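You operate a simulated robot arm through the tools that you are given. There is no shell and no other tool. Be economical: measure what you need, move in short steps, check, and stop when the job is done.

You run a simulated two-armed robot. Do the job below in one go: nothing can be reset, and whatever is moved stays where it is left.

Task
Test the orange probe in the field unit.
Fine: Stand it in the port, switch on, set the dial to its colour, press TEST once, wait for the grade. Don't press TILE.

Only the result counts: the job must be done as asked and must still hold three seconds after the hand-in. Knocking over, shifting, dropping, spilling or breaking anything else fails it.

Robot
Two 7-joint arms with fingered hands on one trunk, on a base that drives. Base frame: it is fixed to the floor where the robot stands at the start and does not move with it; the origin is under the middle of the robot, x ahead of it, y to its left, z up. Units: m, degrees, N and s.
The left shoulder is at the start at [0.06, 0.166, 1.011], the right one opposite. With the tool pointing down near the work surface each hand reaches from about 0.36 to 0.86 m from the robot's upright axis, wherever it stands, measured 20 degrees to its own side. Places, roughly: field unit dial [-0.3, -1, 1.3]; field unit port [-0.6, -1, 1.3]; field unit screen [-0.3, -1, 1.5]; field unit switch [-0.2, -1, 1.4]; test button of the field unit [-0.4, -1, 1.3]; tile key of the base unit [-0.7, -1, 0.8]. Payload 5 kg a hand.
Tool frame (each hand has its own): the origin (TCP) lies between the finger pads and is the grasp point; the fingertips stand 0.032 m ahead of it; z points along the fingers, y is the line along which they close. Largest opening 0.16 m; the body of the gripper starts 0.089 m behind the TCP. The gripper is a hand of 3 fingers: y runs from the thumb to the fingers, the wrist lies at [0, 0, -0.267] in the tool frame, and closing takes about 1.5 s.
Orientation is that of the tool frame in the base frame, as [roll, pitch, yaw] about the fixed x, y, z axes, in that order (R = Rz(yaw) Ry(pitch) Rx(roll)). With the fingers straight down and closing along the base's y, the tool's x points along the base's -x, its y along +y and its z along -z.

Tools
- The arms move only by the tool play_rows. It takes "left_deltas", "right_deltas" or both (then of equal length, played together; a hand with none holds still); each is a list of rows, each a list of 7 numbers: the turn, a rotation vector about the tool's x, y, z in degrees, then the shift along the tool's x, y, z in m, then the gripper command, from -1 (shut) to 1 (fully open), values between in proportion. In form: [[rx, ry, rz, tx, ty, tz, fingers], ...]. A call has 1 to 8 rows; each row is the pose to reach, as a shift and turn from the pose commanded when the call began, along the tool's axes at that moment. Each row takes 0.2 s and may step no farther than 0.05 m and 8.6 degrees from the row before; otherwise, or with a gripper value out of range, the whole call is refused. Where a pose cannot be reached the arm comes as near as it can. A force on the tool above 40 N (or 10 N above the force at the start of the call, whichever is more), or a blocked arm, ends the call early, and 0.2 s more pass. Each finger travels about 0.045 m/s and halts on what it meets, pressing with about 27 N; the grip force reading is that of the motor and also rises with nothing between the fingers. The clock runs only during rows and for 0.2 s after the last one: add rows that repeat a pose to give the fingers time. It gives the time, the measured TCP pose, the force on the tool (base axes), the opening and the grip force at its end, in the units of the frame above (readings bear some noise), with the torque about the TCP (base axes, N m) and any sound that the robot's microphone picked up.
- Cameras (640 x 400 px; columns grow to the right, rows downward): "scene" is now at [0.0489, -0.0657, 1.6876]; the picture's right is [-0.71, -0.70, 0.00], its down [-0.35, 0.36, -0.87] and it looks along [0.61, -0.62, -0.50] (base axes); focal length 214 px, centre (320, 200). "left" rides on the left gripper at [-0.065, -0.004, -0.116] in its tool frame; the picture's right is [0.06, -1.00, 0.00], its down [0.87, 0.05, -0.49] and it looks along [0.49, 0.03, 0.87] (tool axes); focal length 261 px, centre (320, 200). "right" rides on the right gripper at [0.065, -0.004, -0.116] in its tool frame; the picture's right is [0.06, 1.00, 0.00], its down [-0.87, 0.05, -0.49] and it looks along [-0.49, 0.03, 0.87] (tool axes); focal length 261 px, centre (320, 200). There is no depth. A picture from a camera that has moved, and an enlarged one, comes with that camera's place and axes in the base frame and with its lens. The place of the scene camera against the robot may be out by one fixed shift of up to 0.025 m in any direction.
- capture(camera): a new picture of that camera. No time passes.
- raise_lower(by): slides the trunk up (or, below 0, down) by that many m; the arms and the scene camera ride with it, the base frame stays. It gives what a move gives, with no picture.
- steer(legs): drives the robot by 1 to 6 legs, each [ahead, turn to the left] in m and degrees, along the robot's own axes; the way and the turn of a leg run together, so that a leg with both is an arc; at most 1.5 m and 180 degrees a leg. The arms and the cameras ride along, it lands a little off, and it stops where it bumps. It gives what a move gives.
- set_grasp(shape, hand): the hand has 3 fingers and takes this shape, open, in about a second: jaw (thumb against the fingers, like two jaws); tri (thumb and two fingers); tip (a fingertip pinch); poke (one finger out to press); point (the index stretched); flat (the hand flat); cup (the hand cupped); fist (a fist). The gripper value then closes the fingers along that shape, each until it touches; the sizes above hold for jaw. It gives what a move gives, with no picture.
- head_to(pan, tilt): turns the head with the scene camera to pan (to the left, within 86 degrees either way) and tilt (down, from -29 to 69), counted from straight ahead of the robot. It gives what a move gives.
- close_up(camera, box): a new picture of the part [left, top, right, bottom] of that camera's present view, enlarged. No time passes.
- close_job(): hands the job in; it is judged then, once.

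Go step by step. Nothing tells you exact positions but the pictures and the camera data: compare them with the known pose of the tool, close in by small moves and look again before you grip or let go. The budget is 120 turns and 88 pictures, counting those below and the enlarged ones. Unless the task says otherwise, let go and move clear before handing in, and close with one line.

The tools are called after "Emit:" as a command line: name --argument value ..., lists and objects as JSON in quotes. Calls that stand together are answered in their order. play_rows: Moves the arms, as the interface text tells. Its arguments: {"type":"object","properties":{"left_deltas":{"type":"array"},"right_deltas":{"type":"array"}},"required":[]} The other tools are called the same way: raise_lower (by) slides the trunk up or down; set_grasp (shape, hand) gives the hand a shape; steer (legs) drives the base; head_to (pan, tilt) turns the head that bears the scene camera; capture (camera) takes a picture; close_up (camera, box) takes an enlarged picture of a part of a camera's view; close_job () hands the job in.

At the start:

```text
t: 0.0
left_ee_pos: [0.3682, -0.0025, 1.4747]
left_tool_rot: [180.0, 0.0, 180.0]
left_ft_force: [-0.1, 0.1, 0.3]
left_torque: [-0.04, 0.0, 0.02]
left_opening: 0.1598
left_finger_force: 0.1
left_shape: jaw
right_ee_pos: [0.37, -0.3828, 1.4768]
right_tool_rot: [179.8, 0.1, 179.9]
right_ft_force: [1.1, -1.0, 0.1]
right_torque: [-0.01, -0.03, -0.01]
right_opening: 0.1598
right_finger_force: 0.2
right_shape: jaw
trunk travel left (down, up): [-0.56, 0.03]
robot x, y, heading: [0.0026, 0.0009, 0.1]
head pan, tilt: [-45.6, 30.0]
```

scene: 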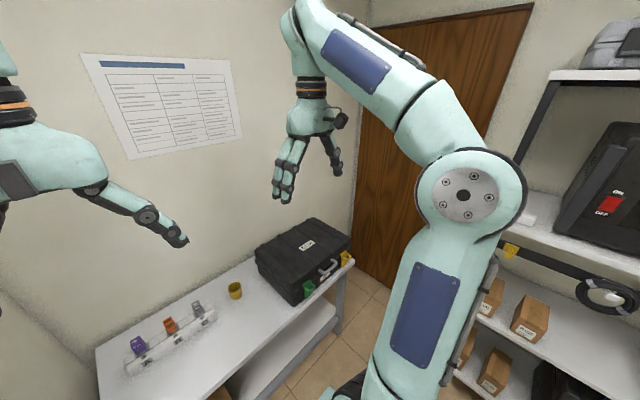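
right: 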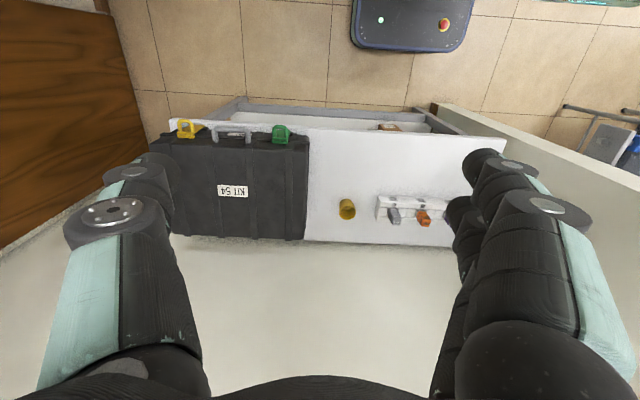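
left: 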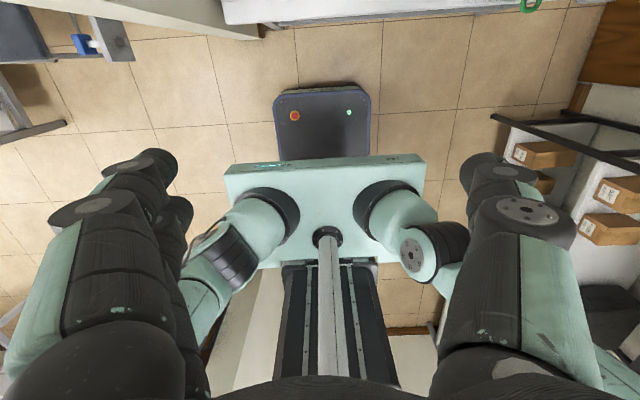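

I see a table ahead with a rack of three coloured probes, and a shelf to the right with the field unit. I'll look at both more closely.

Emit:
head_to --pan -86 --tilt 25

Emit:
close_up --camera "right" --box '[300, 140, 500, 265]'

Emit:
capture --camera "scene"

```text
t: 1.1
left_ee_pos: [0.3684, -0.0022, 1.4758]
left_tool_rot: [-180.0, 0.0, 180.0]
left_ft_force: [0.7, 0.5, 0.6]
left_torque: [0.0, -0.01, 0.04]
left_opening: 0.16
left_finger_force: 0.1
left_shape: jaw
right_ee_pos: [0.3705, -0.3828, 1.4764]
right_tool_rot: [179.9, 0.0, 179.9]
right_ft_force: [0.2, 0.4, 0.0]
right_torque: [0.01, 0.01, 0.01]
right_opening: 0.1599
right_finger_force: 0.1
right_shape: jaw
trunk travel left (down, up): [-0.56, 0.03]
robot x, y, heading: [-0.002, 0.0015, 0.2]
head pan, tilt: [-85.9, 25.0]
```

```text
3.20 times, centred on (400, 202) of right
camera zoom: at [0.304, -0.3877, 1.5905], right [-0.06, 1.0, 0.0], down [0.87, 0.05, 0.49], along [0.49, 0.03, -0.87], focal length 834 px, centre (64, 192)
```

zoom: 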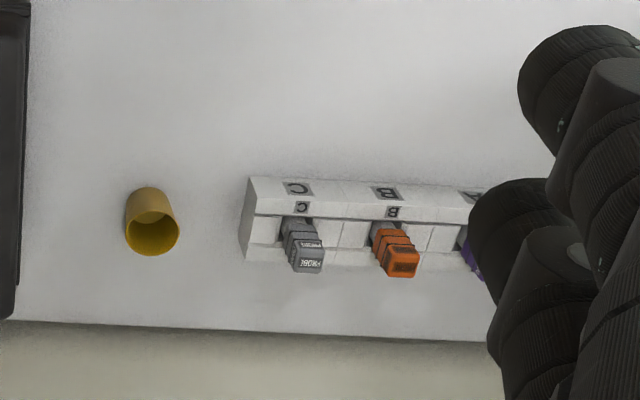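

```text
83 pictures are left
camera scene: at [-0.0077, -0.093, 1.6955], right [-1.0, -0.07, 0.0], down [-0.03, 0.42, -0.91], along [0.06, -0.9, -0.42], focal length 214 px, centre (320, 200)
```

scene: 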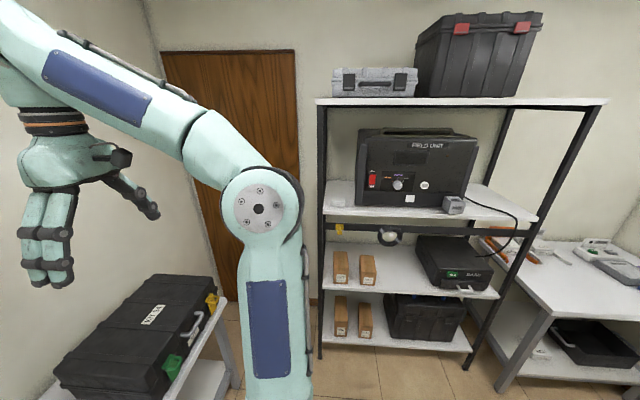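

Emit:
close_up --camera "scene" --box '[330, 110, 530, 235]'

Emit:
close_up --camera "scene" --box '[400, 190, 560, 300]'

Emit:
head_to --pan -10 --tilt 40

Emit:
capture --camera "scene"

```text
3.20 times, centred on (430, 172) of scene
camera zoom: at [-0.0077, -0.093, 1.6955], right [-1.0, -0.07, 0.0], down [-0.03, 0.42, -0.91], along [0.06, -0.9, -0.42], focal length 686 px, centre (-32, 288)
```

zoom: 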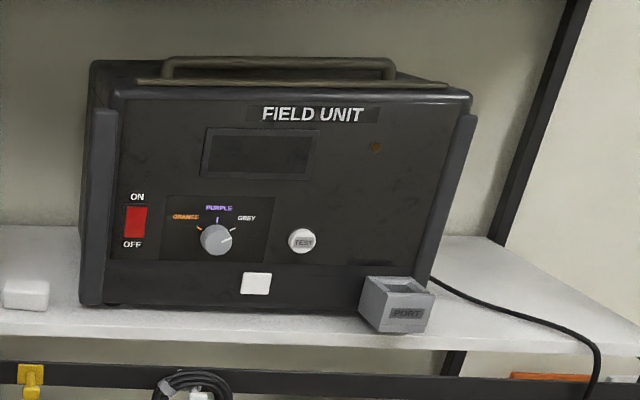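

```text
3.64 times, centred on (480, 245) of scene
camera zoom: at [-0.0077, -0.093, 1.6955], right [-1.0, -0.07, 0.0], down [-0.03, 0.42, -0.91], along [0.06, -0.9, -0.42], focal length 780 px, centre (-262, 36)
```

zoom: 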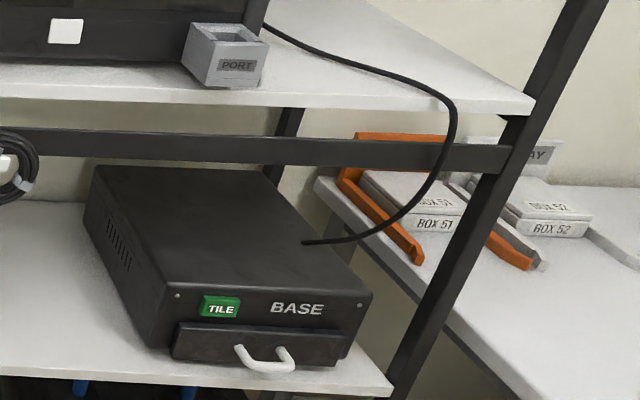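

```text
t: 2.5
left_ee_pos: [0.3688, -0.0028, 1.4761]
left_tool_rot: [180.0, 0.0, -179.9]
left_ft_force: [0.3, -0.4, 0.1]
left_torque: [-0.01, 0.01, 0.0]
left_opening: 0.1599
left_finger_force: 0.0
left_shape: jaw
right_ee_pos: [0.369, -0.3827, 1.4755]
right_tool_rot: [179.9, 0.1, 179.9]
right_ft_force: [-0.1, 0.4, 0.7]
right_torque: [0.02, 0.01, 0.01]
right_opening: 0.1598
right_finger_force: 0.0
right_shape: jaw
trunk travel left (down, up): [-0.56, 0.03]
robot x, y, heading: [0.0001, 0.0009, -0.2]
head pan, tilt: [-10.0, 40.0]
```

```text
80 pictures are left
camera scene: at [0.0694, -0.0159, 1.6722], right [-0.17, -0.98, 0.0], down [-0.63, 0.11, -0.77], along [0.75, -0.13, -0.64], focal length 214 px, centre (320, 200)
```

scene: 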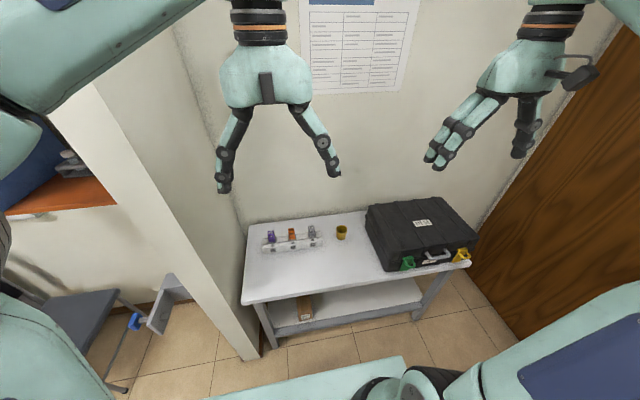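

Emit:
close_up --camera "scene" --box '[240, 210, 360, 285]'

Emit:
head_to --pan -25 --tilt 5

Emit:
capture --camera "scene"

```text
5.33 times, centred on (300, 248) of scene
camera zoom: at [0.0694, -0.0159, 1.6722], right [-0.17, -0.98, 0.0], down [-0.63, 0.11, -0.77], along [0.75, -0.13, -0.64], focal length 1144 px, centre (427, -53)
```

zoom: 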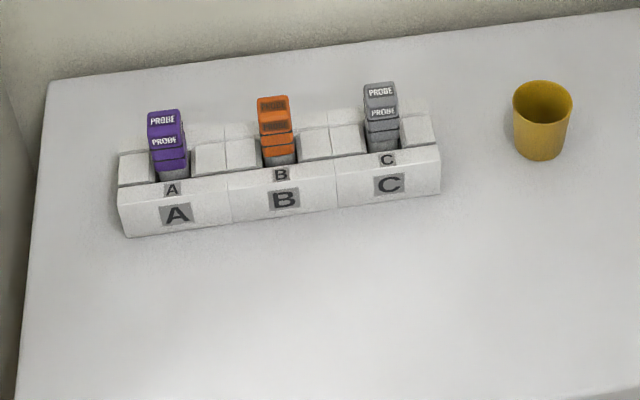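

```text
t: 3.6
left_ee_pos: [0.3669, -0.0027, 1.4753]
left_tool_rot: [180.0, 0.0, 179.9]
left_ft_force: [0.0, 0.8, 0.2]
left_torque: [0.01, 0.02, 0.01]
left_opening: 0.1599
left_finger_force: 0.1
left_shape: jaw
right_ee_pos: [0.3691, -0.3833, 1.4755]
right_tool_rot: [179.9, 0.1, 179.9]
right_ft_force: [0.2, -0.2, 0.1]
right_torque: [-0.02, 0.0, 0.02]
right_opening: 0.16
right_finger_force: 0.1
right_shape: jaw
trunk travel left (down, up): [-0.56, 0.03]
robot x, y, heading: [-0.0038, 0.0014, -0.0]
head pan, tilt: [-25.0, 5.0]
```

```text
78 pictures are left
camera scene: at [0.0689, -0.0398, 1.7279], right [-0.42, -0.91, 0.0], down [-0.08, 0.04, -1.0], along [0.9, -0.42, -0.09], focal length 214 px, centre (320, 200)
```

scene: 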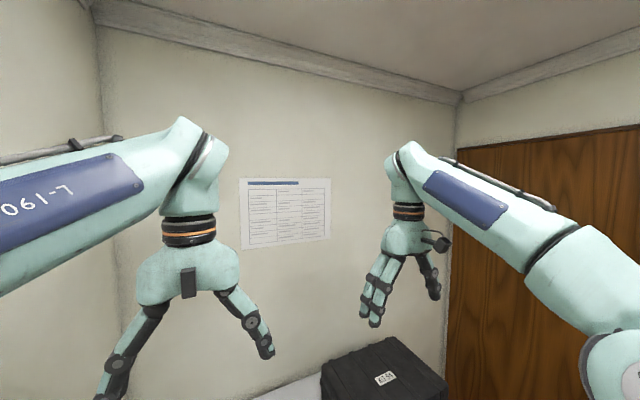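

The probes stand in an upright rack parallel to y, with the orange one at about (0.787, 0, 0.86). I'll move the left arm aside and bring the right hand in tilted 45° forward.

Emit:
play_rows --left_deltas '[[0, 0, 0, 0, 0.03, 0, 1], [0, 0, 0, 0, 0.06, 0, 1], [0, 0, 0, 0, 0.09, 0, 1], [0, 0, 0, 0, 0.12, 0, 1], [0, 0, 0, 0, 0.15, 0, 1], [0, 0, 0, 0, 0.18, 0, 1], [0, 0, 0, 0, 0.21, 0, 1], [0, 0, 0, 0, 0.24, 0, 1]]' --right_deltas '[[0, -5.6, 0, -0.02, 0.025, 0.025, 1], [0, -11.2, 0, -0.04, 0.05, 0.05, 1], [0, -16.8, 0, -0.06, 0.075, 0.075, 1], [0, -22.5, 0, -0.08, 0.1, 0.1, 1], [0, -28, 0, -0.1, 0.13, 0.125, 1], [0, -33.7, 0, -0.12, 0.16, 0.15, 1], [0, -39.3, 0, -0.14, 0.19, 0.175, 1], [0, -45, 0, -0.16, 0.22, 0.2, 1]]'

Emit:
head_to --pan 0 --tilt 45

Emit:
capture --camera "right"

Emit:
capture --camera "scene"

```text
t: 5.4
left_ee_pos: [0.3696, 0.239, 1.476]
left_tool_rot: [-179.9, 0.0, 180.0]
left_ft_force: [0.0, 0.6, -0.2]
left_torque: [-0.03, 0.02, 0.03]
left_opening: 0.1599
left_finger_force: 0.2
left_shape: jaw
right_ee_pos: [0.5306, -0.1609, 1.2743]
right_tool_rot: [179.8, 45.2, -179.9]
right_ft_force: [-0.5, 0.3, 0.5]
right_torque: [-0.04, 0.03, -0.01]
right_opening: 0.1597
right_finger_force: 0.2
right_shape: jaw
trunk travel left (down, up): [-0.56, 0.03]
robot x, y, heading: [-0.001, -0.0025, -0.1]
head pan, tilt: [-25.0, 5.0]
```

```text
t: 6.4
left_ee_pos: [0.3677, 0.2374, 1.4753]
left_tool_rot: [-180.0, 0.2, 179.9]
left_ft_force: [-0.1, -0.3, 0.1]
left_torque: [-0.01, -0.01, 0.0]
left_opening: 0.1598
left_finger_force: 0.2
left_shape: jaw
right_ee_pos: [0.5293, -0.163, 1.276]
right_tool_rot: [179.8, 45.0, 179.9]
right_ft_force: [-0.1, -0.1, -0.2]
right_torque: [-0.03, 0.02, -0.01]
right_opening: 0.16
right_finger_force: 0.1
right_shape: jaw
trunk travel left (down, up): [-0.56, 0.03]
robot x, y, heading: [-0.0014, -0.0029, -0.0]
head pan, tilt: [0.0, 45.0]
```

```text
77 pictures are left
camera right: at [0.4024, -0.1674, 1.3111], right [-0.04, 1.0, -0.04], down [0.27, 0.05, 0.96], along [0.96, 0.03, -0.27], focal length 261 px, centre (320, 200)
```

right: 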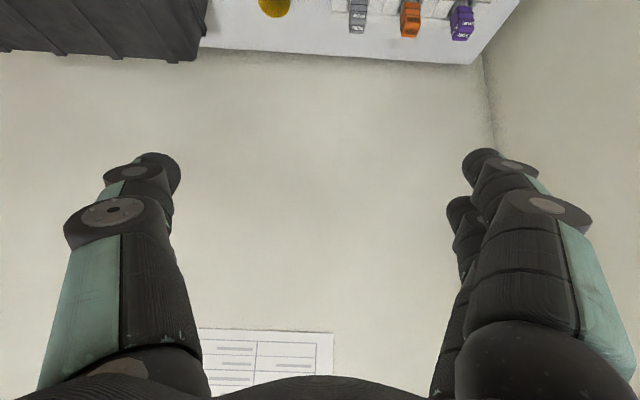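

```text
76 pictures are left
camera scene: at [0.067, -0.0011, 1.665], right [0.0, -1.0, 0.0], down [-0.71, 0.0, -0.71], along [0.71, 0.0, -0.71], focal length 214 px, centre (320, 200)
```

scene: 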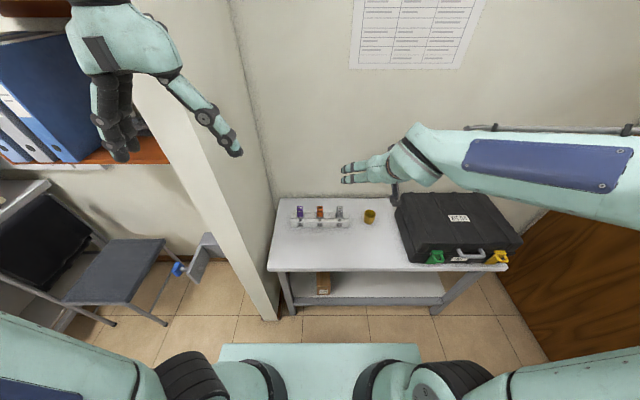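

Emit:
play_rows --right_deltas '[[0, 0, 0, 0.015, 0.02, 0.039, 1], [0, 0, 0, 0.03, 0.041, 0.078, 1], [0, 0, 0, 0.045, 0.061, 0.117, 1], [0, 0, 0, 0.06, 0.082, 0.156, 1], [0, 0, 0, 0.075, 0.102, 0.195, 1], [0, 0, 0, 0.09, 0.122, 0.234, 1], [0, 0, 0, 0.105, 0.143, 0.273, 1], [0, 0, 0, 0.119, 0.163, 0.313, 1]]'

Emit:
capture --camera "right"

Emit:
close_up --camera "scene" --box '[260, 160, 420, 260]'

```text
t: 8.2
left_ee_pos: [0.3694, 0.2376, 1.4749]
left_tool_rot: [-180.0, 0.0, -179.9]
left_ft_force: [0.9, -0.4, -0.4]
left_torque: [-0.01, 0.01, 0.02]
left_opening: 0.1598
left_finger_force: 0.0
left_shape: jaw
right_ee_pos: [0.6681, 0.0013, 0.9694]
right_tool_rot: [179.8, 45.0, 179.7]
right_ft_force: [-0.1, 1.2, 0.1]
right_torque: [-0.01, -0.01, -0.04]
right_opening: 0.1596
right_finger_force: 0.0
right_shape: jaw
trunk travel left (down, up): [-0.56, 0.03]
robot x, y, heading: [-0.0022, -0.0027, -0.0]
head pan, tilt: [0.0, 45.0]
```

```text
75 pictures are left
camera right: at [0.5402, -0.0038, 1.005], right [-0.04, 1.0, -0.04], down [0.27, 0.05, 0.96], along [0.96, 0.03, -0.27], focal length 261 px, centre (320, 200)
```

right: 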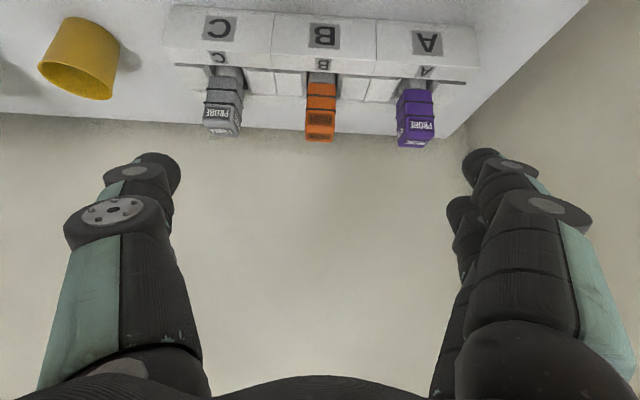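

```text
4.00 times, centred on (340, 210) of scene
camera zoom: at [0.0682, -0.0001, 1.6649], right [0.0, -1.0, 0.0], down [-0.71, 0.0, -0.71], along [0.71, 0.0, -0.71], focal length 858 px, centre (240, 160)
```

zoom: 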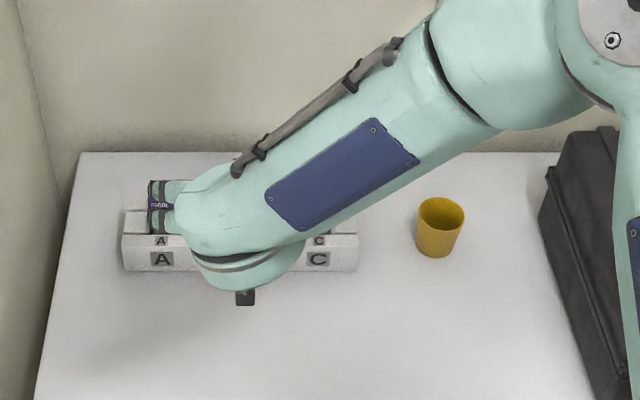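

Emit:
close_up --camera "right" --box '[190, 0, 450, 160]'

```text
2.46 times, centred on (320, 80) of right
camera zoom: at [0.5402, -0.0038, 1.005], right [-0.04, 1.0, -0.04], down [0.27, 0.05, 0.96], along [0.96, 0.03, -0.27], focal length 642 px, centre (320, 495)
```

zoom: 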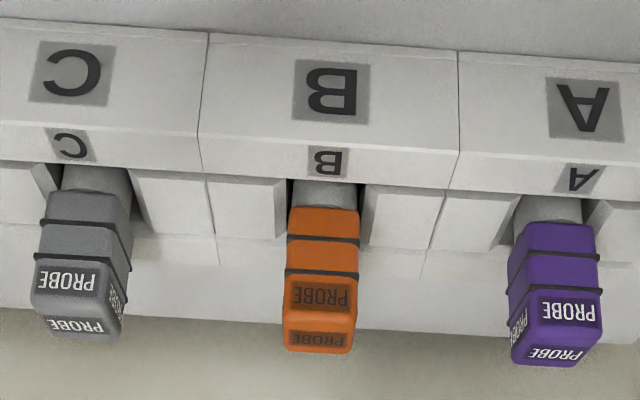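

Emit:
play_rows --right_deltas '[[0, 0, 0, 0.0, 0, 0.0, 0.1], [0, 0, 0, 0.0, 0, 0.0, 0.0], [0, 0, 0, 0.0, 0, 0.0, 0.0], [0, 0, 0, 0.0, 0, 0.0, 0.0], [0, 0, 0, 0.003, -0.001, 0.02, 0.0], [0, 0, 0, 0.005, -0.001, 0.045, 0.0], [0, 0, 0, 0.007, -0.001, 0.07, 0.0]]'

Emit:
capture --camera "right"

```text
t: 9.8
left_ee_pos: [0.3705, 0.2381, 1.4746]
left_tool_rot: [180.0, 0.0, 179.9]
left_ft_force: [0.9, 0.6, -0.2]
left_torque: [-0.01, 0.03, 0.01]
left_opening: 0.1601
left_finger_force: 0.1
left_shape: jaw
right_ee_pos: [0.7132, -0.001, 0.9163]
right_tool_rot: [179.8, 45.0, 179.8]
right_ft_force: [0.2, -0.5, 0.4]
right_torque: [0.02, 0.04, 0.0]
right_opening: 0.0809
right_finger_force: 0.0
right_shape: jaw
trunk travel left (down, up): [-0.56, 0.03]
robot x, y, heading: [0.0014, 0.0002, 0.1]
head pan, tilt: [0.0, 45.0]
```

```text
72 pictures are left
camera right: at [0.585, -0.0055, 0.9515], right [-0.04, 1.0, -0.04], down [0.27, 0.05, 0.96], along [0.96, 0.03, -0.27], focal length 261 px, centre (320, 200)
```

right: 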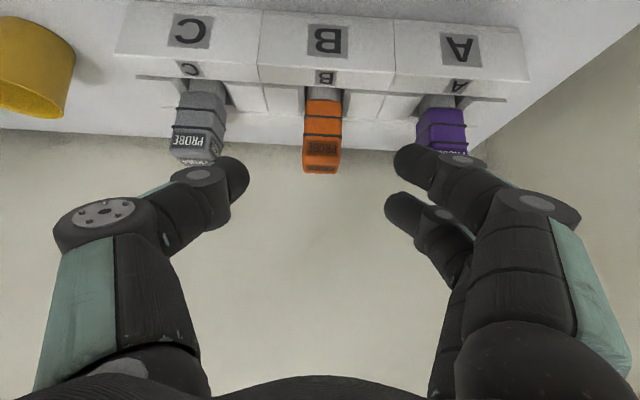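

Emit:
play_rows --right_deltas '[[0, 0, 0, -0.001, 0.002, 0.02, 0.0], [0, 0, 0, -0.001, 0.003, 0.04, 0.0], [0, 0, 0, -0.002, 0.003, 0.055, 0.0]]'

Emit:
capture --camera "right"

```text
t: 10.6
left_ee_pos: [0.3685, 0.2379, 1.4753]
left_tool_rot: [179.9, 0.0, -179.9]
left_ft_force: [0.5, 0.1, -0.5]
left_torque: [0.02, 0.0, 0.0]
left_opening: 0.1599
left_finger_force: 0.1
left_shape: jaw
right_ee_pos: [0.7525, 0.0024, 0.8799]
right_tool_rot: [179.8, 45.1, 179.8]
right_ft_force: [0.4, 0.2, 0.2]
right_torque: [0.0, -0.01, 0.04]
right_opening: 0.0808
right_finger_force: 0.0
right_shape: jaw
trunk travel left (down, up): [-0.56, 0.03]
robot x, y, heading: [0.0007, 0.0019, 0.1]
head pan, tilt: [0.0, 45.0]
```

```text
71 pictures are left
camera right: at [0.6256, -0.0023, 0.9144], right [-0.04, 1.0, -0.04], down [0.27, 0.05, 0.96], along [0.96, 0.03, -0.27], focal length 261 px, centre (320, 200)
```

right: 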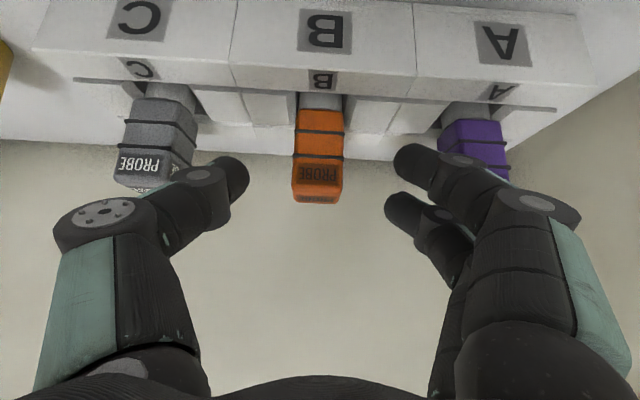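

Emit:
play_rows --right_deltas '[[0, 0, 0, 0, 0, 0.014, 0.0], [0, 0, 0, 0, 0, 0.027, 0.0], [0, 0, 0, 0, 0, 0.027, 0.0]]'

Emit:
capture --camera "right"

```text
t: 11.4
left_ee_pos: [0.368, 0.2378, 1.4763]
left_tool_rot: [-180.0, 0.0, 179.9]
left_ft_force: [0.3, 0.1, 0.3]
left_torque: [-0.03, -0.03, 0.01]
left_opening: 0.1601
left_finger_force: 0.0
left_shape: jaw
right_ee_pos: [0.7712, 0.0019, 0.8611]
right_tool_rot: [179.8, 45.1, 179.7]
right_ft_force: [-0.5, 0.3, -0.1]
right_torque: [0.01, -0.01, -0.04]
right_opening: 0.0808
right_finger_force: 0.0
right_shape: jaw
trunk travel left (down, up): [-0.56, 0.03]
robot x, y, heading: [0.002, -0.0011, -0.0]
head pan, tilt: [0.0, 45.0]
```

```text
70 pictures are left
camera right: at [0.6441, -0.002, 0.8953], right [-0.04, 1.0, -0.04], down [0.27, 0.05, 0.96], along [0.96, 0.03, -0.27], focal length 261 px, centre (320, 200)
```

right: 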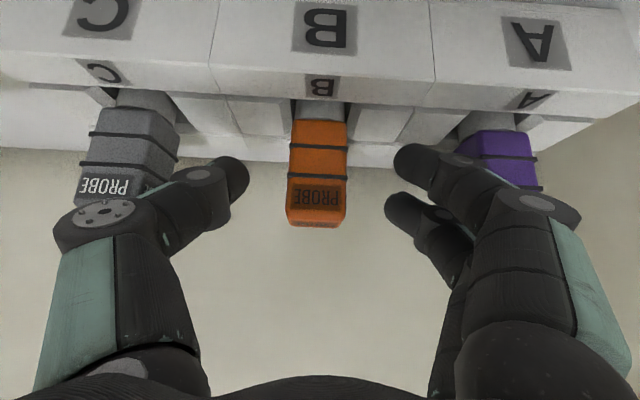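

Emit:
play_rows --right_deltas '[[0, 0, 0, 0, 0, 0, -0.3], [0, 0, 0, 0, 0, 0, -0.6], [0, 0, 0, 0, 0, 0, -1], [0, 0, 0, 0, 0, 0, -1], [0, 0, 0, 0, 0, 0, -1], [0, 0, 0, 0, 0, 0, -1], [0, 0, 0, 0, 0, 0, -1], [0, 0, 0, 0, 0, 0, -1]]'

Emit:
capture --camera "right"

```text
t: 13.2
left_ee_pos: [0.3694, 0.2376, 1.4745]
left_tool_rot: [-180.0, 0.0, 179.9]
left_ft_force: [-0.1, 0.0, -0.2]
left_torque: [0.0, 0.0, 0.02]
left_opening: 0.1597
left_finger_force: 0.1
left_shape: jaw
right_ee_pos: [0.7722, 0.0014, 0.8602]
right_tool_rot: [179.8, 45.1, 179.9]
right_ft_force: [-0.6, 0.4, 0.1]
right_torque: [0.0, 0.01, -0.02]
right_opening: 0.0242
right_finger_force: 27.6
right_shape: jaw
trunk travel left (down, up): [-0.56, 0.03]
robot x, y, heading: [-0.0009, -0.0001, 0.2]
head pan, tilt: [0.0, 45.0]
```

```text
69 pictures are left
camera right: at [0.644, -0.002, 0.8952], right [-0.04, 1.0, -0.04], down [0.27, 0.05, 0.96], along [0.96, 0.03, -0.27], focal length 261 px, centre (320, 200)
```

right: 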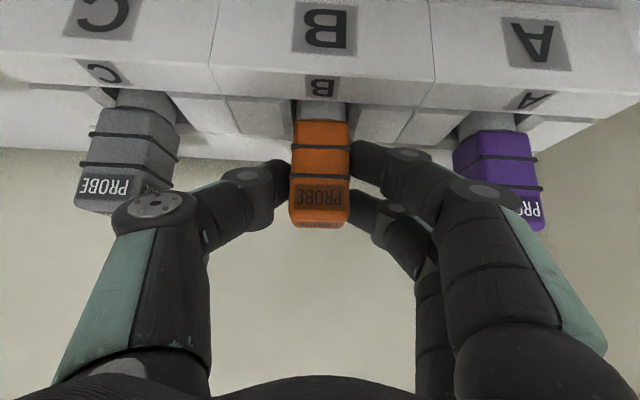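

Emit:
play_rows --right_deltas '[[0, 0, 0, -0.007, 0, -0.007, -1], [0, 0, 0, -0.021, 0, -0.021, -1], [0, 0, 0, -0.035, 0, -0.035, -1], [0, 0, 0, -0.05, 0, -0.05, -1], [0, 0, 0, -0.065, 0, -0.065, -1], [0, 0, 0, -0.08, 0, -0.08, -1], [0, 0, 0, -0.095, 0, -0.095, -1], [0, 0, 0, -0.11, 0, -0.11, -1]]'

Emit:
capture --camera "right"

Emit:
close_up --camera "scene" --box '[220, 140, 460, 290]'

```text
t: 15.0
left_ee_pos: [0.3676, 0.2385, 1.477]
left_tool_rot: [-179.9, 0.0, 180.0]
left_ft_force: [0.6, -0.3, -0.5]
left_torque: [0.03, 0.0, 0.03]
left_opening: 0.16
left_finger_force: 0.0
left_shape: jaw
right_ee_pos: [0.7715, 0.0028, 1.0171]
right_tool_rot: [179.7, 45.1, 179.9]
right_ft_force: [-1.0, 0.2, -1.5]
right_torque: [-0.02, 0.04, 0.02]
right_opening: 0.0241
right_finger_force: 27.1
right_shape: jaw
trunk travel left (down, up): [-0.56, 0.03]
robot x, y, heading: [0.0007, -0.0045, -0.1]
head pan, tilt: [0.0, 45.0]
```

```text
68 pictures are left
camera right: at [0.6432, -0.0018, 1.0513], right [-0.04, 1.0, -0.04], down [0.27, 0.05, 0.96], along [0.96, 0.03, -0.27], focal length 261 px, centre (320, 200)
```

right: 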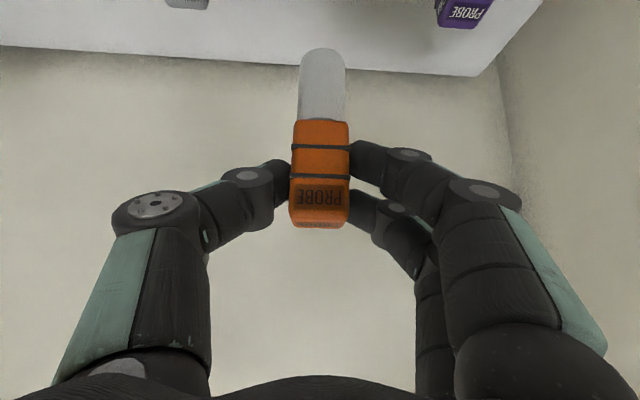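

```text
2.67 times, centred on (340, 215) of scene
camera zoom: at [0.0666, -0.0007, 1.6649], right [0.0, -1.0, 0.0], down [-0.71, 0.0, -0.71], along [0.71, 0.0, -0.71], focal length 572 px, centre (267, 160)
```

zoom: 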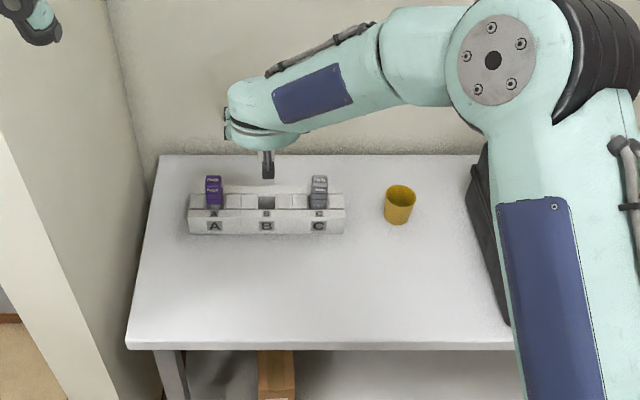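

Emit:
play_rows --right_deltas '[[0, 0, 0, -0.012, -0.015, -0.042, -1], [0, 0, 0, -0.025, -0.03, -0.085, -1], [0, 0, 0, -0.038, -0.045, -0.13, -1], [0, 0, 0, -0.051, -0.06, -0.174, -1], [0, 0, 0, -0.064, -0.075, -0.218, -1], [0, 0, 0, -0.077, -0.09, -0.262, -1], [0, 0, 0, -0.09, -0.106, -0.306, -1], [0, 0, 0, -0.102, -0.122, -0.351, -1]]'

Emit:
steer --legs '[[0, -65], [0, -66]]'

Emit:
head_to --pan 0 --tilt 35

Emit:
capture --camera "scene"

```text
t: 16.8
left_ee_pos: [0.3675, 0.2363, 1.4753]
left_tool_rot: [-180.0, 0.1, 180.0]
left_ft_force: [0.2, 0.1, 1.0]
left_torque: [-0.02, -0.01, -0.03]
left_opening: 0.1599
left_finger_force: 0.1
left_shape: jaw
right_ee_pos: [0.5917, -0.1208, 1.3383]
right_tool_rot: [179.8, 45.0, 179.7]
right_ft_force: [-0.3, 0.5, -1.3]
right_torque: [0.0, 0.0, -0.03]
right_opening: 0.0242
right_finger_force: 26.8
right_shape: jaw
trunk travel left (down, up): [-0.56, 0.03]
robot x, y, heading: [-0.0014, 0.0003, 0.3]
head pan, tilt: [0.0, 45.0]
```

```text
t: 23.1
left_ee_pos: [-0.0626, -0.436, 1.476]
left_tool_rot: [-180.0, 0.0, 49.0]
left_ft_force: [0.1, 0.1, 0.3]
left_torque: [-0.02, -0.02, -0.02]
left_opening: 0.1598
left_finger_force: 0.0
left_shape: jaw
right_ee_pos: [-0.4813, -0.368, 1.3357]
right_tool_rot: [179.8, 45.0, 48.7]
right_ft_force: [-0.4, 0.6, -0.9]
right_torque: [-0.01, -0.05, -0.02]
right_opening: 0.024
right_finger_force: 27.0
right_shape: jaw
trunk travel left (down, up): [-0.56, 0.03]
robot x, y, heading: [-0.0031, 0.0023, -131.3]
head pan, tilt: [0.0, 45.0]
```

```text
t: 23.9
left_ee_pos: [-0.0633, -0.4341, 1.4757]
left_tool_rot: [-180.0, 0.0, 48.9]
left_ft_force: [0.7, -0.3, 0.4]
left_torque: [-0.03, -0.01, 0.0]
left_opening: 0.1598
left_finger_force: 0.1
left_shape: jaw
right_ee_pos: [-0.4815, -0.369, 1.3368]
right_tool_rot: [179.8, 45.2, 48.7]
right_ft_force: [-0.2, 0.3, -1.5]
right_torque: [0.02, -0.04, 0.02]
right_opening: 0.024
right_finger_force: 27.0
right_shape: jaw
trunk travel left (down, up): [-0.56, 0.03]
robot x, y, heading: [0.0009, 0.0023, -131.1]
head pan, tilt: [0.0, 35.0]
```

```text
66 pictures are left
camera scene: at [-0.0225, -0.0449, 1.6797], right [-0.75, 0.66, 0.0], down [0.38, 0.43, -0.82], along [-0.54, -0.62, -0.57], focal length 214 px, centre (320, 200)
```

scene: 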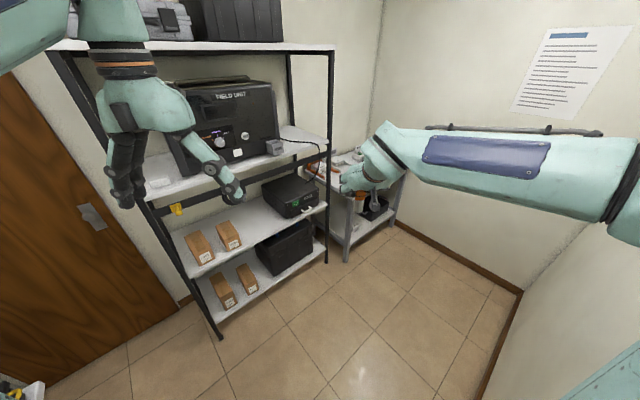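

Emit:
play_rows --left_deltas '[[0, 0, 0, 0.03, 0.03, 0, 1], [0, 0, 0, 0.06, 0.06, 0, 1], [0, 0, 0, 0.09, 0.09, 0, 1], [0, 0, 0, 0.12, 0.12, 0, 1], [0, 0, 0, 0.15, 0.15, 0, 1]]' --right_deltas '[[0, 0, 0, -0.014, 0, -0.014, -1], [0, 0, 0, -0.028, 0, -0.028, -1], [0, 0, 0, -0.042, 0, -0.042, -1], [0, 0, 0, -0.056, 0, -0.056, -1], [0, 0, 0, -0.06, 0, -0.06, -1]]'

Emit:
steer --legs '[[0, -13.4], [0.43, 0], [0, 54.5]]'

Emit:
head_to --pan -10 --tilt 25

Emit:
capture --camera "scene"

Emit:
capture --camera "right"

```text
t: 25.1
left_ee_pos: [0.1489, -0.4174, 1.4762]
left_tool_rot: [-179.9, 0.1, 48.8]
left_ft_force: [1.5, 0.1, -0.7]
left_torque: [-0.02, 0.04, -0.01]
left_opening: 0.1599
left_finger_force: 0.1
left_shape: jaw
right_ee_pos: [-0.4806, -0.3686, 1.4227]
right_tool_rot: [179.8, 45.2, 48.7]
right_ft_force: [0.2, -0.1, -0.2]
right_torque: [0.0, -0.02, 0.03]
right_opening: 0.0239
right_finger_force: 27.0
right_shape: jaw
trunk travel left (down, up): [-0.56, 0.03]
robot x, y, heading: [0.0019, 0.0021, -131.3]
head pan, tilt: [0.0, 35.0]
```

```text
t: 31.1
left_ee_pos: [0.0309, -0.4735, 1.4752]
left_tool_rot: [-179.9, 0.0, 89.4]
left_ft_force: [0.5, 0.5, 0.4]
left_torque: [-0.01, 0.02, 0.01]
left_opening: 0.1598
left_finger_force: 0.0
left_shape: jaw
right_ee_pos: [-0.4812, -0.8441, 1.4225]
right_tool_rot: [179.8, 45.1, 89.1]
right_ft_force: [-0.2, -0.1, -0.9]
right_torque: [0.01, 0.02, -0.01]
right_opening: 0.0242
right_finger_force: 27.1
right_shape: jaw
trunk travel left (down, up): [-0.56, 0.03]
robot x, y, heading: [-0.3535, -0.2521, -90.5]
head pan, tilt: [0.0, 35.0]
```

```text
t: 31.8
left_ee_pos: [0.0306, -0.4736, 1.4765]
left_tool_rot: [179.9, -0.1, 89.3]
left_ft_force: [-0.1, 0.1, -0.2]
left_torque: [-0.02, 0.0, 0.01]
left_opening: 0.1601
left_finger_force: 0.0
left_shape: jaw
right_ee_pos: [-0.4821, -0.843, 1.424]
right_tool_rot: [179.8, 45.0, 89.2]
right_ft_force: [0.8, -0.6, -2.1]
right_torque: [0.01, -0.01, 0.01]
right_opening: 0.0238
right_finger_force: 26.8
right_shape: jaw
trunk travel left (down, up): [-0.56, 0.03]
robot x, y, heading: [-0.3537, -0.2527, -90.9]
head pan, tilt: [-10.0, 25.0]
```

```text
65 pictures are left
camera scene: at [-0.3555, -0.3133, 1.6954], right [-0.98, 0.18, 0.0], down [0.08, 0.42, -0.91], along [-0.17, -0.89, -0.42], focal length 214 px, centre (320, 200)
```

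scene: 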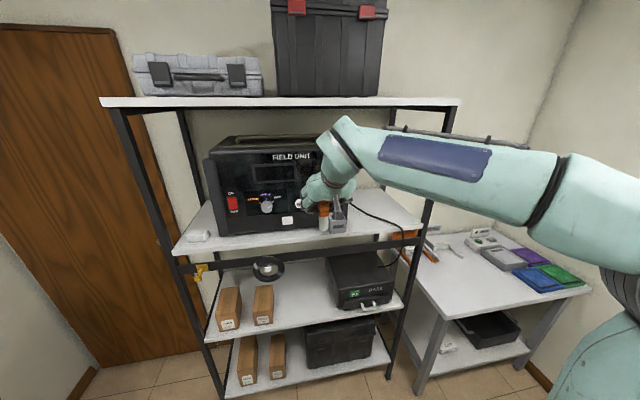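

```text
64 pictures are left
camera right: at [-0.4835, -0.716, 1.457], right [1.0, 0.03, -0.04], down [0.05, -0.27, 0.96], along [0.02, -0.96, -0.27], focal length 261 px, centre (320, 200)
```

right: 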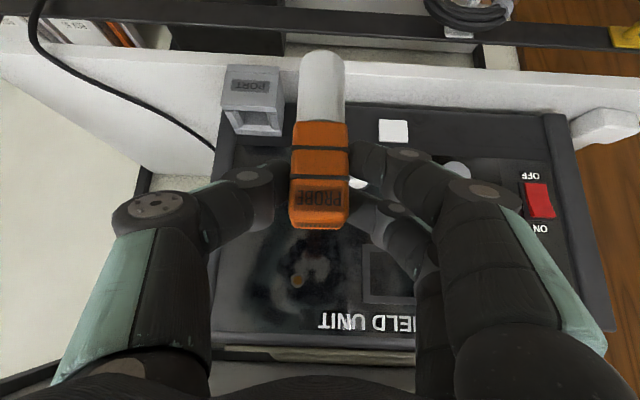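

Emit:
steer --legs '[[0.09, 0.5]]'

Emit:
play_rows --right_deltas '[[0, 0, 0, 0, -0.03, 0, -1], [0, 0, 0, 0, -0.06, 0, -1], [0, 0, 0, 0, -0.08, 0, -1]]'

Emit:
capture --camera "right"

Emit:
close_up --camera "scene" --box '[200, 130, 440, 280]'

```text
t: 32.9
left_ee_pos: [0.0308, -0.5637, 1.4748]
left_tool_rot: [-180.0, -0.1, 89.9]
left_ft_force: [0.0, -1.7, 0.2]
left_torque: [0.07, 0.01, 0.02]
left_opening: 0.1599
left_finger_force: 0.0
left_shape: jaw
right_ee_pos: [-0.4768, -0.9387, 1.4211]
right_tool_rot: [179.8, 45.0, 89.6]
right_ft_force: [-0.6, -0.8, -1.6]
right_torque: [0.06, 0.03, 0.0]
right_opening: 0.0241
right_finger_force: 26.9
right_shape: jaw
trunk travel left (down, up): [-0.56, 0.03]
robot x, y, heading: [-0.3551, -0.3407, -90.2]
head pan, tilt: [-10.0, 25.0]
```

```text
t: 33.7
left_ee_pos: [0.0306, -0.5615, 1.4764]
left_tool_rot: [180.0, 0.0, 89.8]
left_ft_force: [-0.7, 0.3, 0.4]
left_torque: [0.01, 0.0, 0.01]
left_opening: 0.1597
left_finger_force: 0.1
left_shape: jaw
right_ee_pos: [-0.5585, -0.9332, 1.4217]
right_tool_rot: [179.8, 45.1, 89.7]
right_ft_force: [0.6, 0.7, -1.1]
right_torque: [0.01, -0.01, 0.02]
right_opening: 0.0237
right_finger_force: 26.7
right_shape: jaw
trunk travel left (down, up): [-0.56, 0.03]
robot x, y, heading: [-0.3562, -0.3422, -90.5]
head pan, tilt: [-10.0, 25.0]
```

```text
63 pictures are left
camera right: at [-0.561, -0.8064, 1.4565], right [1.0, 0.04, -0.04], down [0.05, -0.27, 0.96], along [0.03, -0.96, -0.27], focal length 261 px, centre (320, 200)
```

right: 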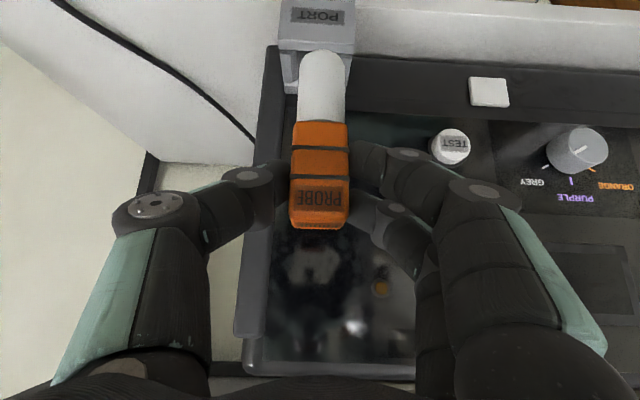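

```text
2.67 times, centred on (320, 205) of scene
camera zoom: at [-0.3565, -0.4034, 1.6955], right [-0.98, 0.18, 0.0], down [0.08, 0.42, -0.91], along [-0.16, -0.89, -0.42], focal length 572 px, centre (320, 187)
```

zoom: 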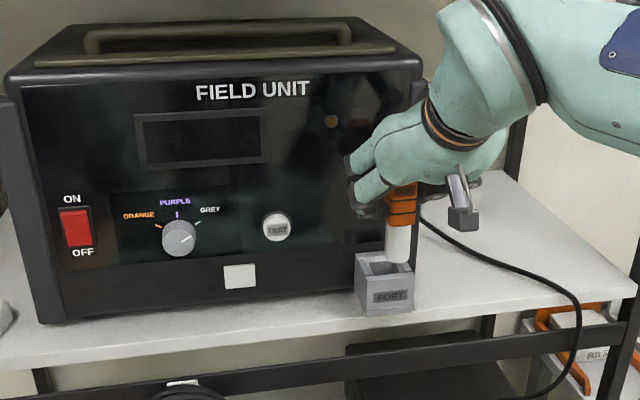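

Emit:
play_rows --right_deltas '[[0, 0, 0, -0.015, -0.001, 0.015, -1], [0, 0, 0, -0.03, -0.003, 0.03, -1], [0, 0, 0, -0.045, -0.003, 0.045, -1]]'

Emit:
capture --camera "right"

Emit:
close_up --camera "scene" --box '[300, 170, 396, 230]'

```text
t: 34.5
left_ee_pos: [0.0304, -0.5618, 1.4758]
left_tool_rot: [-180.0, 0.0, 89.8]
left_ft_force: [0.7, 0.4, 0.0]
left_torque: [0.05, 0.0, 0.01]
left_opening: 0.1601
left_finger_force: 0.1
left_shape: jaw
right_ee_pos: [-0.5609, -0.9999, 1.421]
right_tool_rot: [179.8, 44.9, 89.5]
right_ft_force: [0.6, 0.9, 0.0]
right_torque: [0.0, -0.01, -0.01]
right_opening: 0.024
right_finger_force: 26.7
right_shape: jaw
trunk travel left (down, up): [-0.56, 0.03]
robot x, y, heading: [-0.3611, -0.3397, -90.2]
head pan, tilt: [-10.0, 25.0]
```

```text
61 pictures are left
camera right: at [-0.5633, -0.8718, 1.4561], right [1.0, 0.04, -0.04], down [0.05, -0.27, 0.96], along [0.03, -0.96, -0.27], focal length 261 px, centre (320, 200)
```

right: 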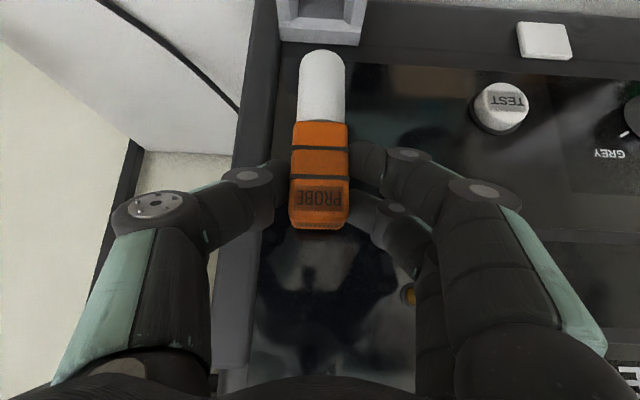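

```text
6.67 times, centred on (348, 200) of scene
camera zoom: at [-0.3556, -0.4048, 1.6954], right [-0.98, 0.18, 0.0], down [0.07, 0.42, -0.91], along [-0.16, -0.89, -0.42], focal length 1430 px, centre (133, 200)
```

zoom: 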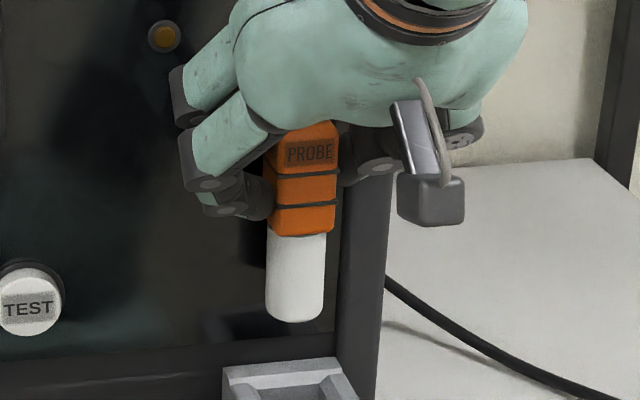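

Emit:
play_rows --right_deltas '[[0, 0, 0, 0.005, 0, 0.009, -1], [0, 0, 0, 0.012, 0, 0.016, -1], [0, 0, 0, 0.019, 0, 0.023, -1], [0, 0, 0, 0.022, 0, 0.026, -1]]'

Emit:
close_up --camera "right" --box '[240, 0, 400, 100]'

Emit:
close_up --camera "scene" --box '[300, 180, 396, 240]'

```text
t: 35.5
left_ee_pos: [0.0316, -0.5602, 1.4753]
left_tool_rot: [-179.9, 0.0, 89.8]
left_ft_force: [0.6, 0.3, 0.6]
left_torque: [-0.01, 0.01, 0.01]
left_opening: 0.16
left_finger_force: 0.1
left_shape: jaw
right_ee_pos: [-0.5598, -1.0013, 1.3879]
right_tool_rot: [179.8, 45.2, 89.5]
right_ft_force: [-0.2, -0.3, -1.6]
right_torque: [0.01, -0.02, -0.01]
right_opening: 0.0241
right_finger_force: 26.7
right_shape: jaw
trunk travel left (down, up): [-0.56, 0.03]
robot x, y, heading: [-0.3566, -0.3419, -90.3]
head pan, tilt: [-10.0, 25.0]
```

```text
4.00 times, centred on (320, 50) of right
camera zoom: at [-0.5633, -0.8732, 1.4225], right [1.0, 0.04, -0.04], down [0.05, -0.27, 0.96], along [0.03, -0.96, -0.27], focal length 1043 px, centre (320, 800)
```

zoom: 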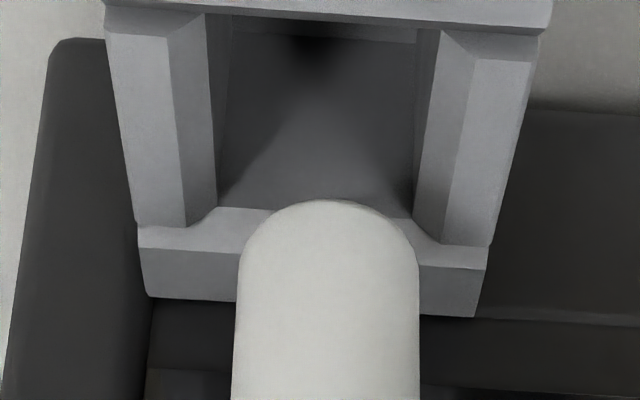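

```text
6.67 times, centred on (348, 210) of scene
camera zoom: at [-0.3557, -0.4035, 1.6955], right [-0.98, 0.18, 0.0], down [0.07, 0.42, -0.91], along [-0.16, -0.89, -0.42], focal length 1430 px, centre (133, 133)
```

zoom: 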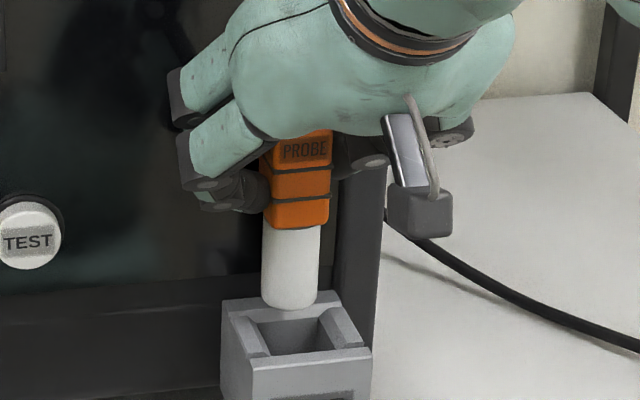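

Emit:
play_rows --right_deltas '[[0, 0, 0, 0.003, -0.003, 0.003, -1], [0, 0, 0, 0.007, -0.003, 0.007, -1], [0, 0, 0, 0.008, -0.003, 0.008, -1]]'

Emit:
close_up --camera "right" --box '[240, 0, 400, 100]'

Emit:
close_up --camera "scene" --box '[300, 180, 396, 240]'

```text
t: 36.3
left_ee_pos: [0.0297, -0.5621, 1.4759]
left_tool_rot: [180.0, 0.0, 89.9]
left_ft_force: [-0.1, -0.1, 0.8]
left_torque: [0.0, 0.0, -0.02]
left_opening: 0.1597
left_finger_force: 0.1
left_shape: jaw
right_ee_pos: [-0.564, -1.0003, 1.377]
right_tool_rot: [179.8, 45.0, 89.6]
right_ft_force: [-0.5, 0.4, -1.0]
right_torque: [0.01, 0.0, 0.01]
right_opening: 0.024
right_finger_force: 27.4
right_shape: jaw
trunk travel left (down, up): [-0.56, 0.03]
robot x, y, heading: [-0.3531, -0.3438, -90.2]
head pan, tilt: [-10.0, 25.0]
```

```text
4.00 times, centred on (320, 50) of right
camera zoom: at [-0.5668, -0.8731, 1.4115], right [1.0, 0.04, -0.04], down [0.05, -0.27, 0.96], along [0.03, -0.96, -0.27], focal length 1043 px, centre (320, 800)
```

zoom: 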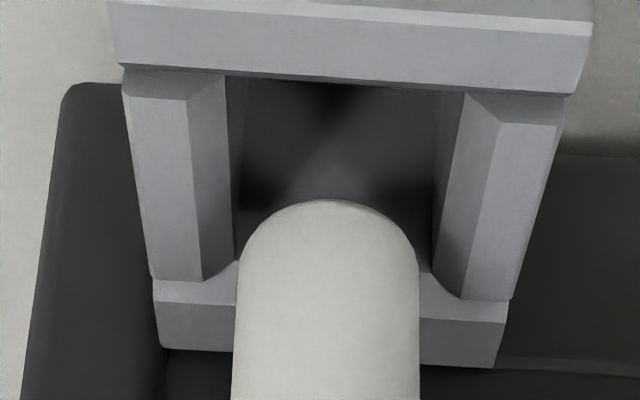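

```text
6.67 times, centred on (348, 210) of scene
camera zoom: at [-0.3558, -0.4036, 1.6955], right [-0.98, 0.18, 0.0], down [0.07, 0.42, -0.91], along [-0.16, -0.89, -0.42], focal length 1430 px, centre (133, 133)
```

zoom: 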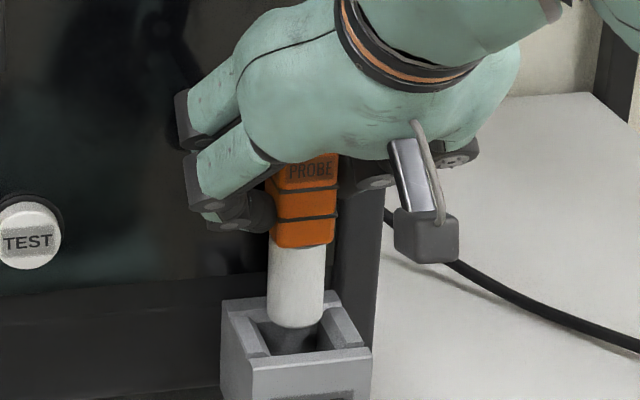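

Emit:
play_rows --right_deltas '[[0, 0, 0, 0.003, 0, 0.003, -1], [0, 0, 0, 0.006, 0, 0.006, -1], [0, 0, 0, 0.0085, 0, 0.0085, -1], [0, 0, 0, 0.0085, 0, 0.0085, -1]]'

Emit:
close_up --camera "right" --box '[240, 20, 400, 120]'

Emit:
close_up --camera "scene" --box '[300, 180, 396, 240]'

```text
t: 37.3
left_ee_pos: [0.0317, -0.5611, 1.477]
left_tool_rot: [-180.0, 0.0, 89.9]
left_ft_force: [0.1, 0.6, 0.2]
left_torque: [-0.04, -0.02, 0.03]
left_opening: 0.1599
left_finger_force: 0.1
left_shape: jaw
right_ee_pos: [-0.5631, -1.0002, 1.3646]
right_tool_rot: [179.8, 45.1, 89.6]
right_ft_force: [-0.1, 1.8, 1.7]
right_torque: [0.15, -0.03, 0.03]
right_opening: 0.0241
right_finger_force: 26.9
right_shape: jaw
trunk travel left (down, up): [-0.56, 0.03]
robot x, y, heading: [-0.3526, -0.3386, -90.4]
head pan, tilt: [-10.0, 25.0]
```

```text
4.00 times, centred on (320, 70) of right
camera zoom: at [-0.5668, -0.8725, 1.3999], right [1.0, 0.04, -0.04], down [0.05, -0.27, 0.96], along [0.03, -0.96, -0.27], focal length 1043 px, centre (320, 720)
```

zoom: 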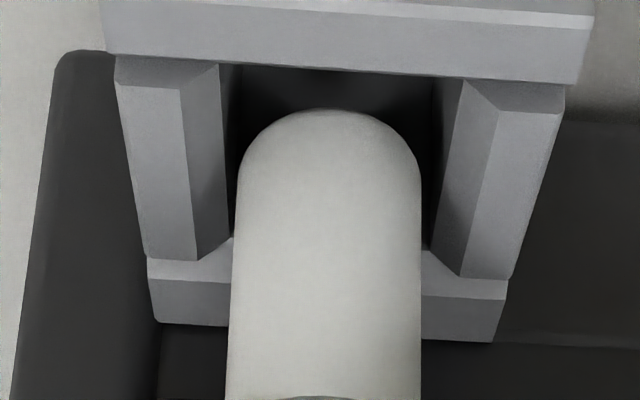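

```text
6.67 times, centred on (348, 210) of scene
camera zoom: at [-0.3556, -0.4031, 1.6956], right [-0.98, 0.18, 0.0], down [0.07, 0.42, -0.91], along [-0.16, -0.89, -0.42], focal length 1430 px, centre (133, 133)
```

zoom: 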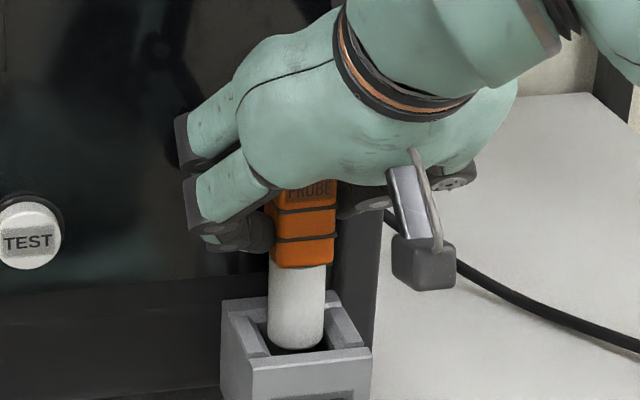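

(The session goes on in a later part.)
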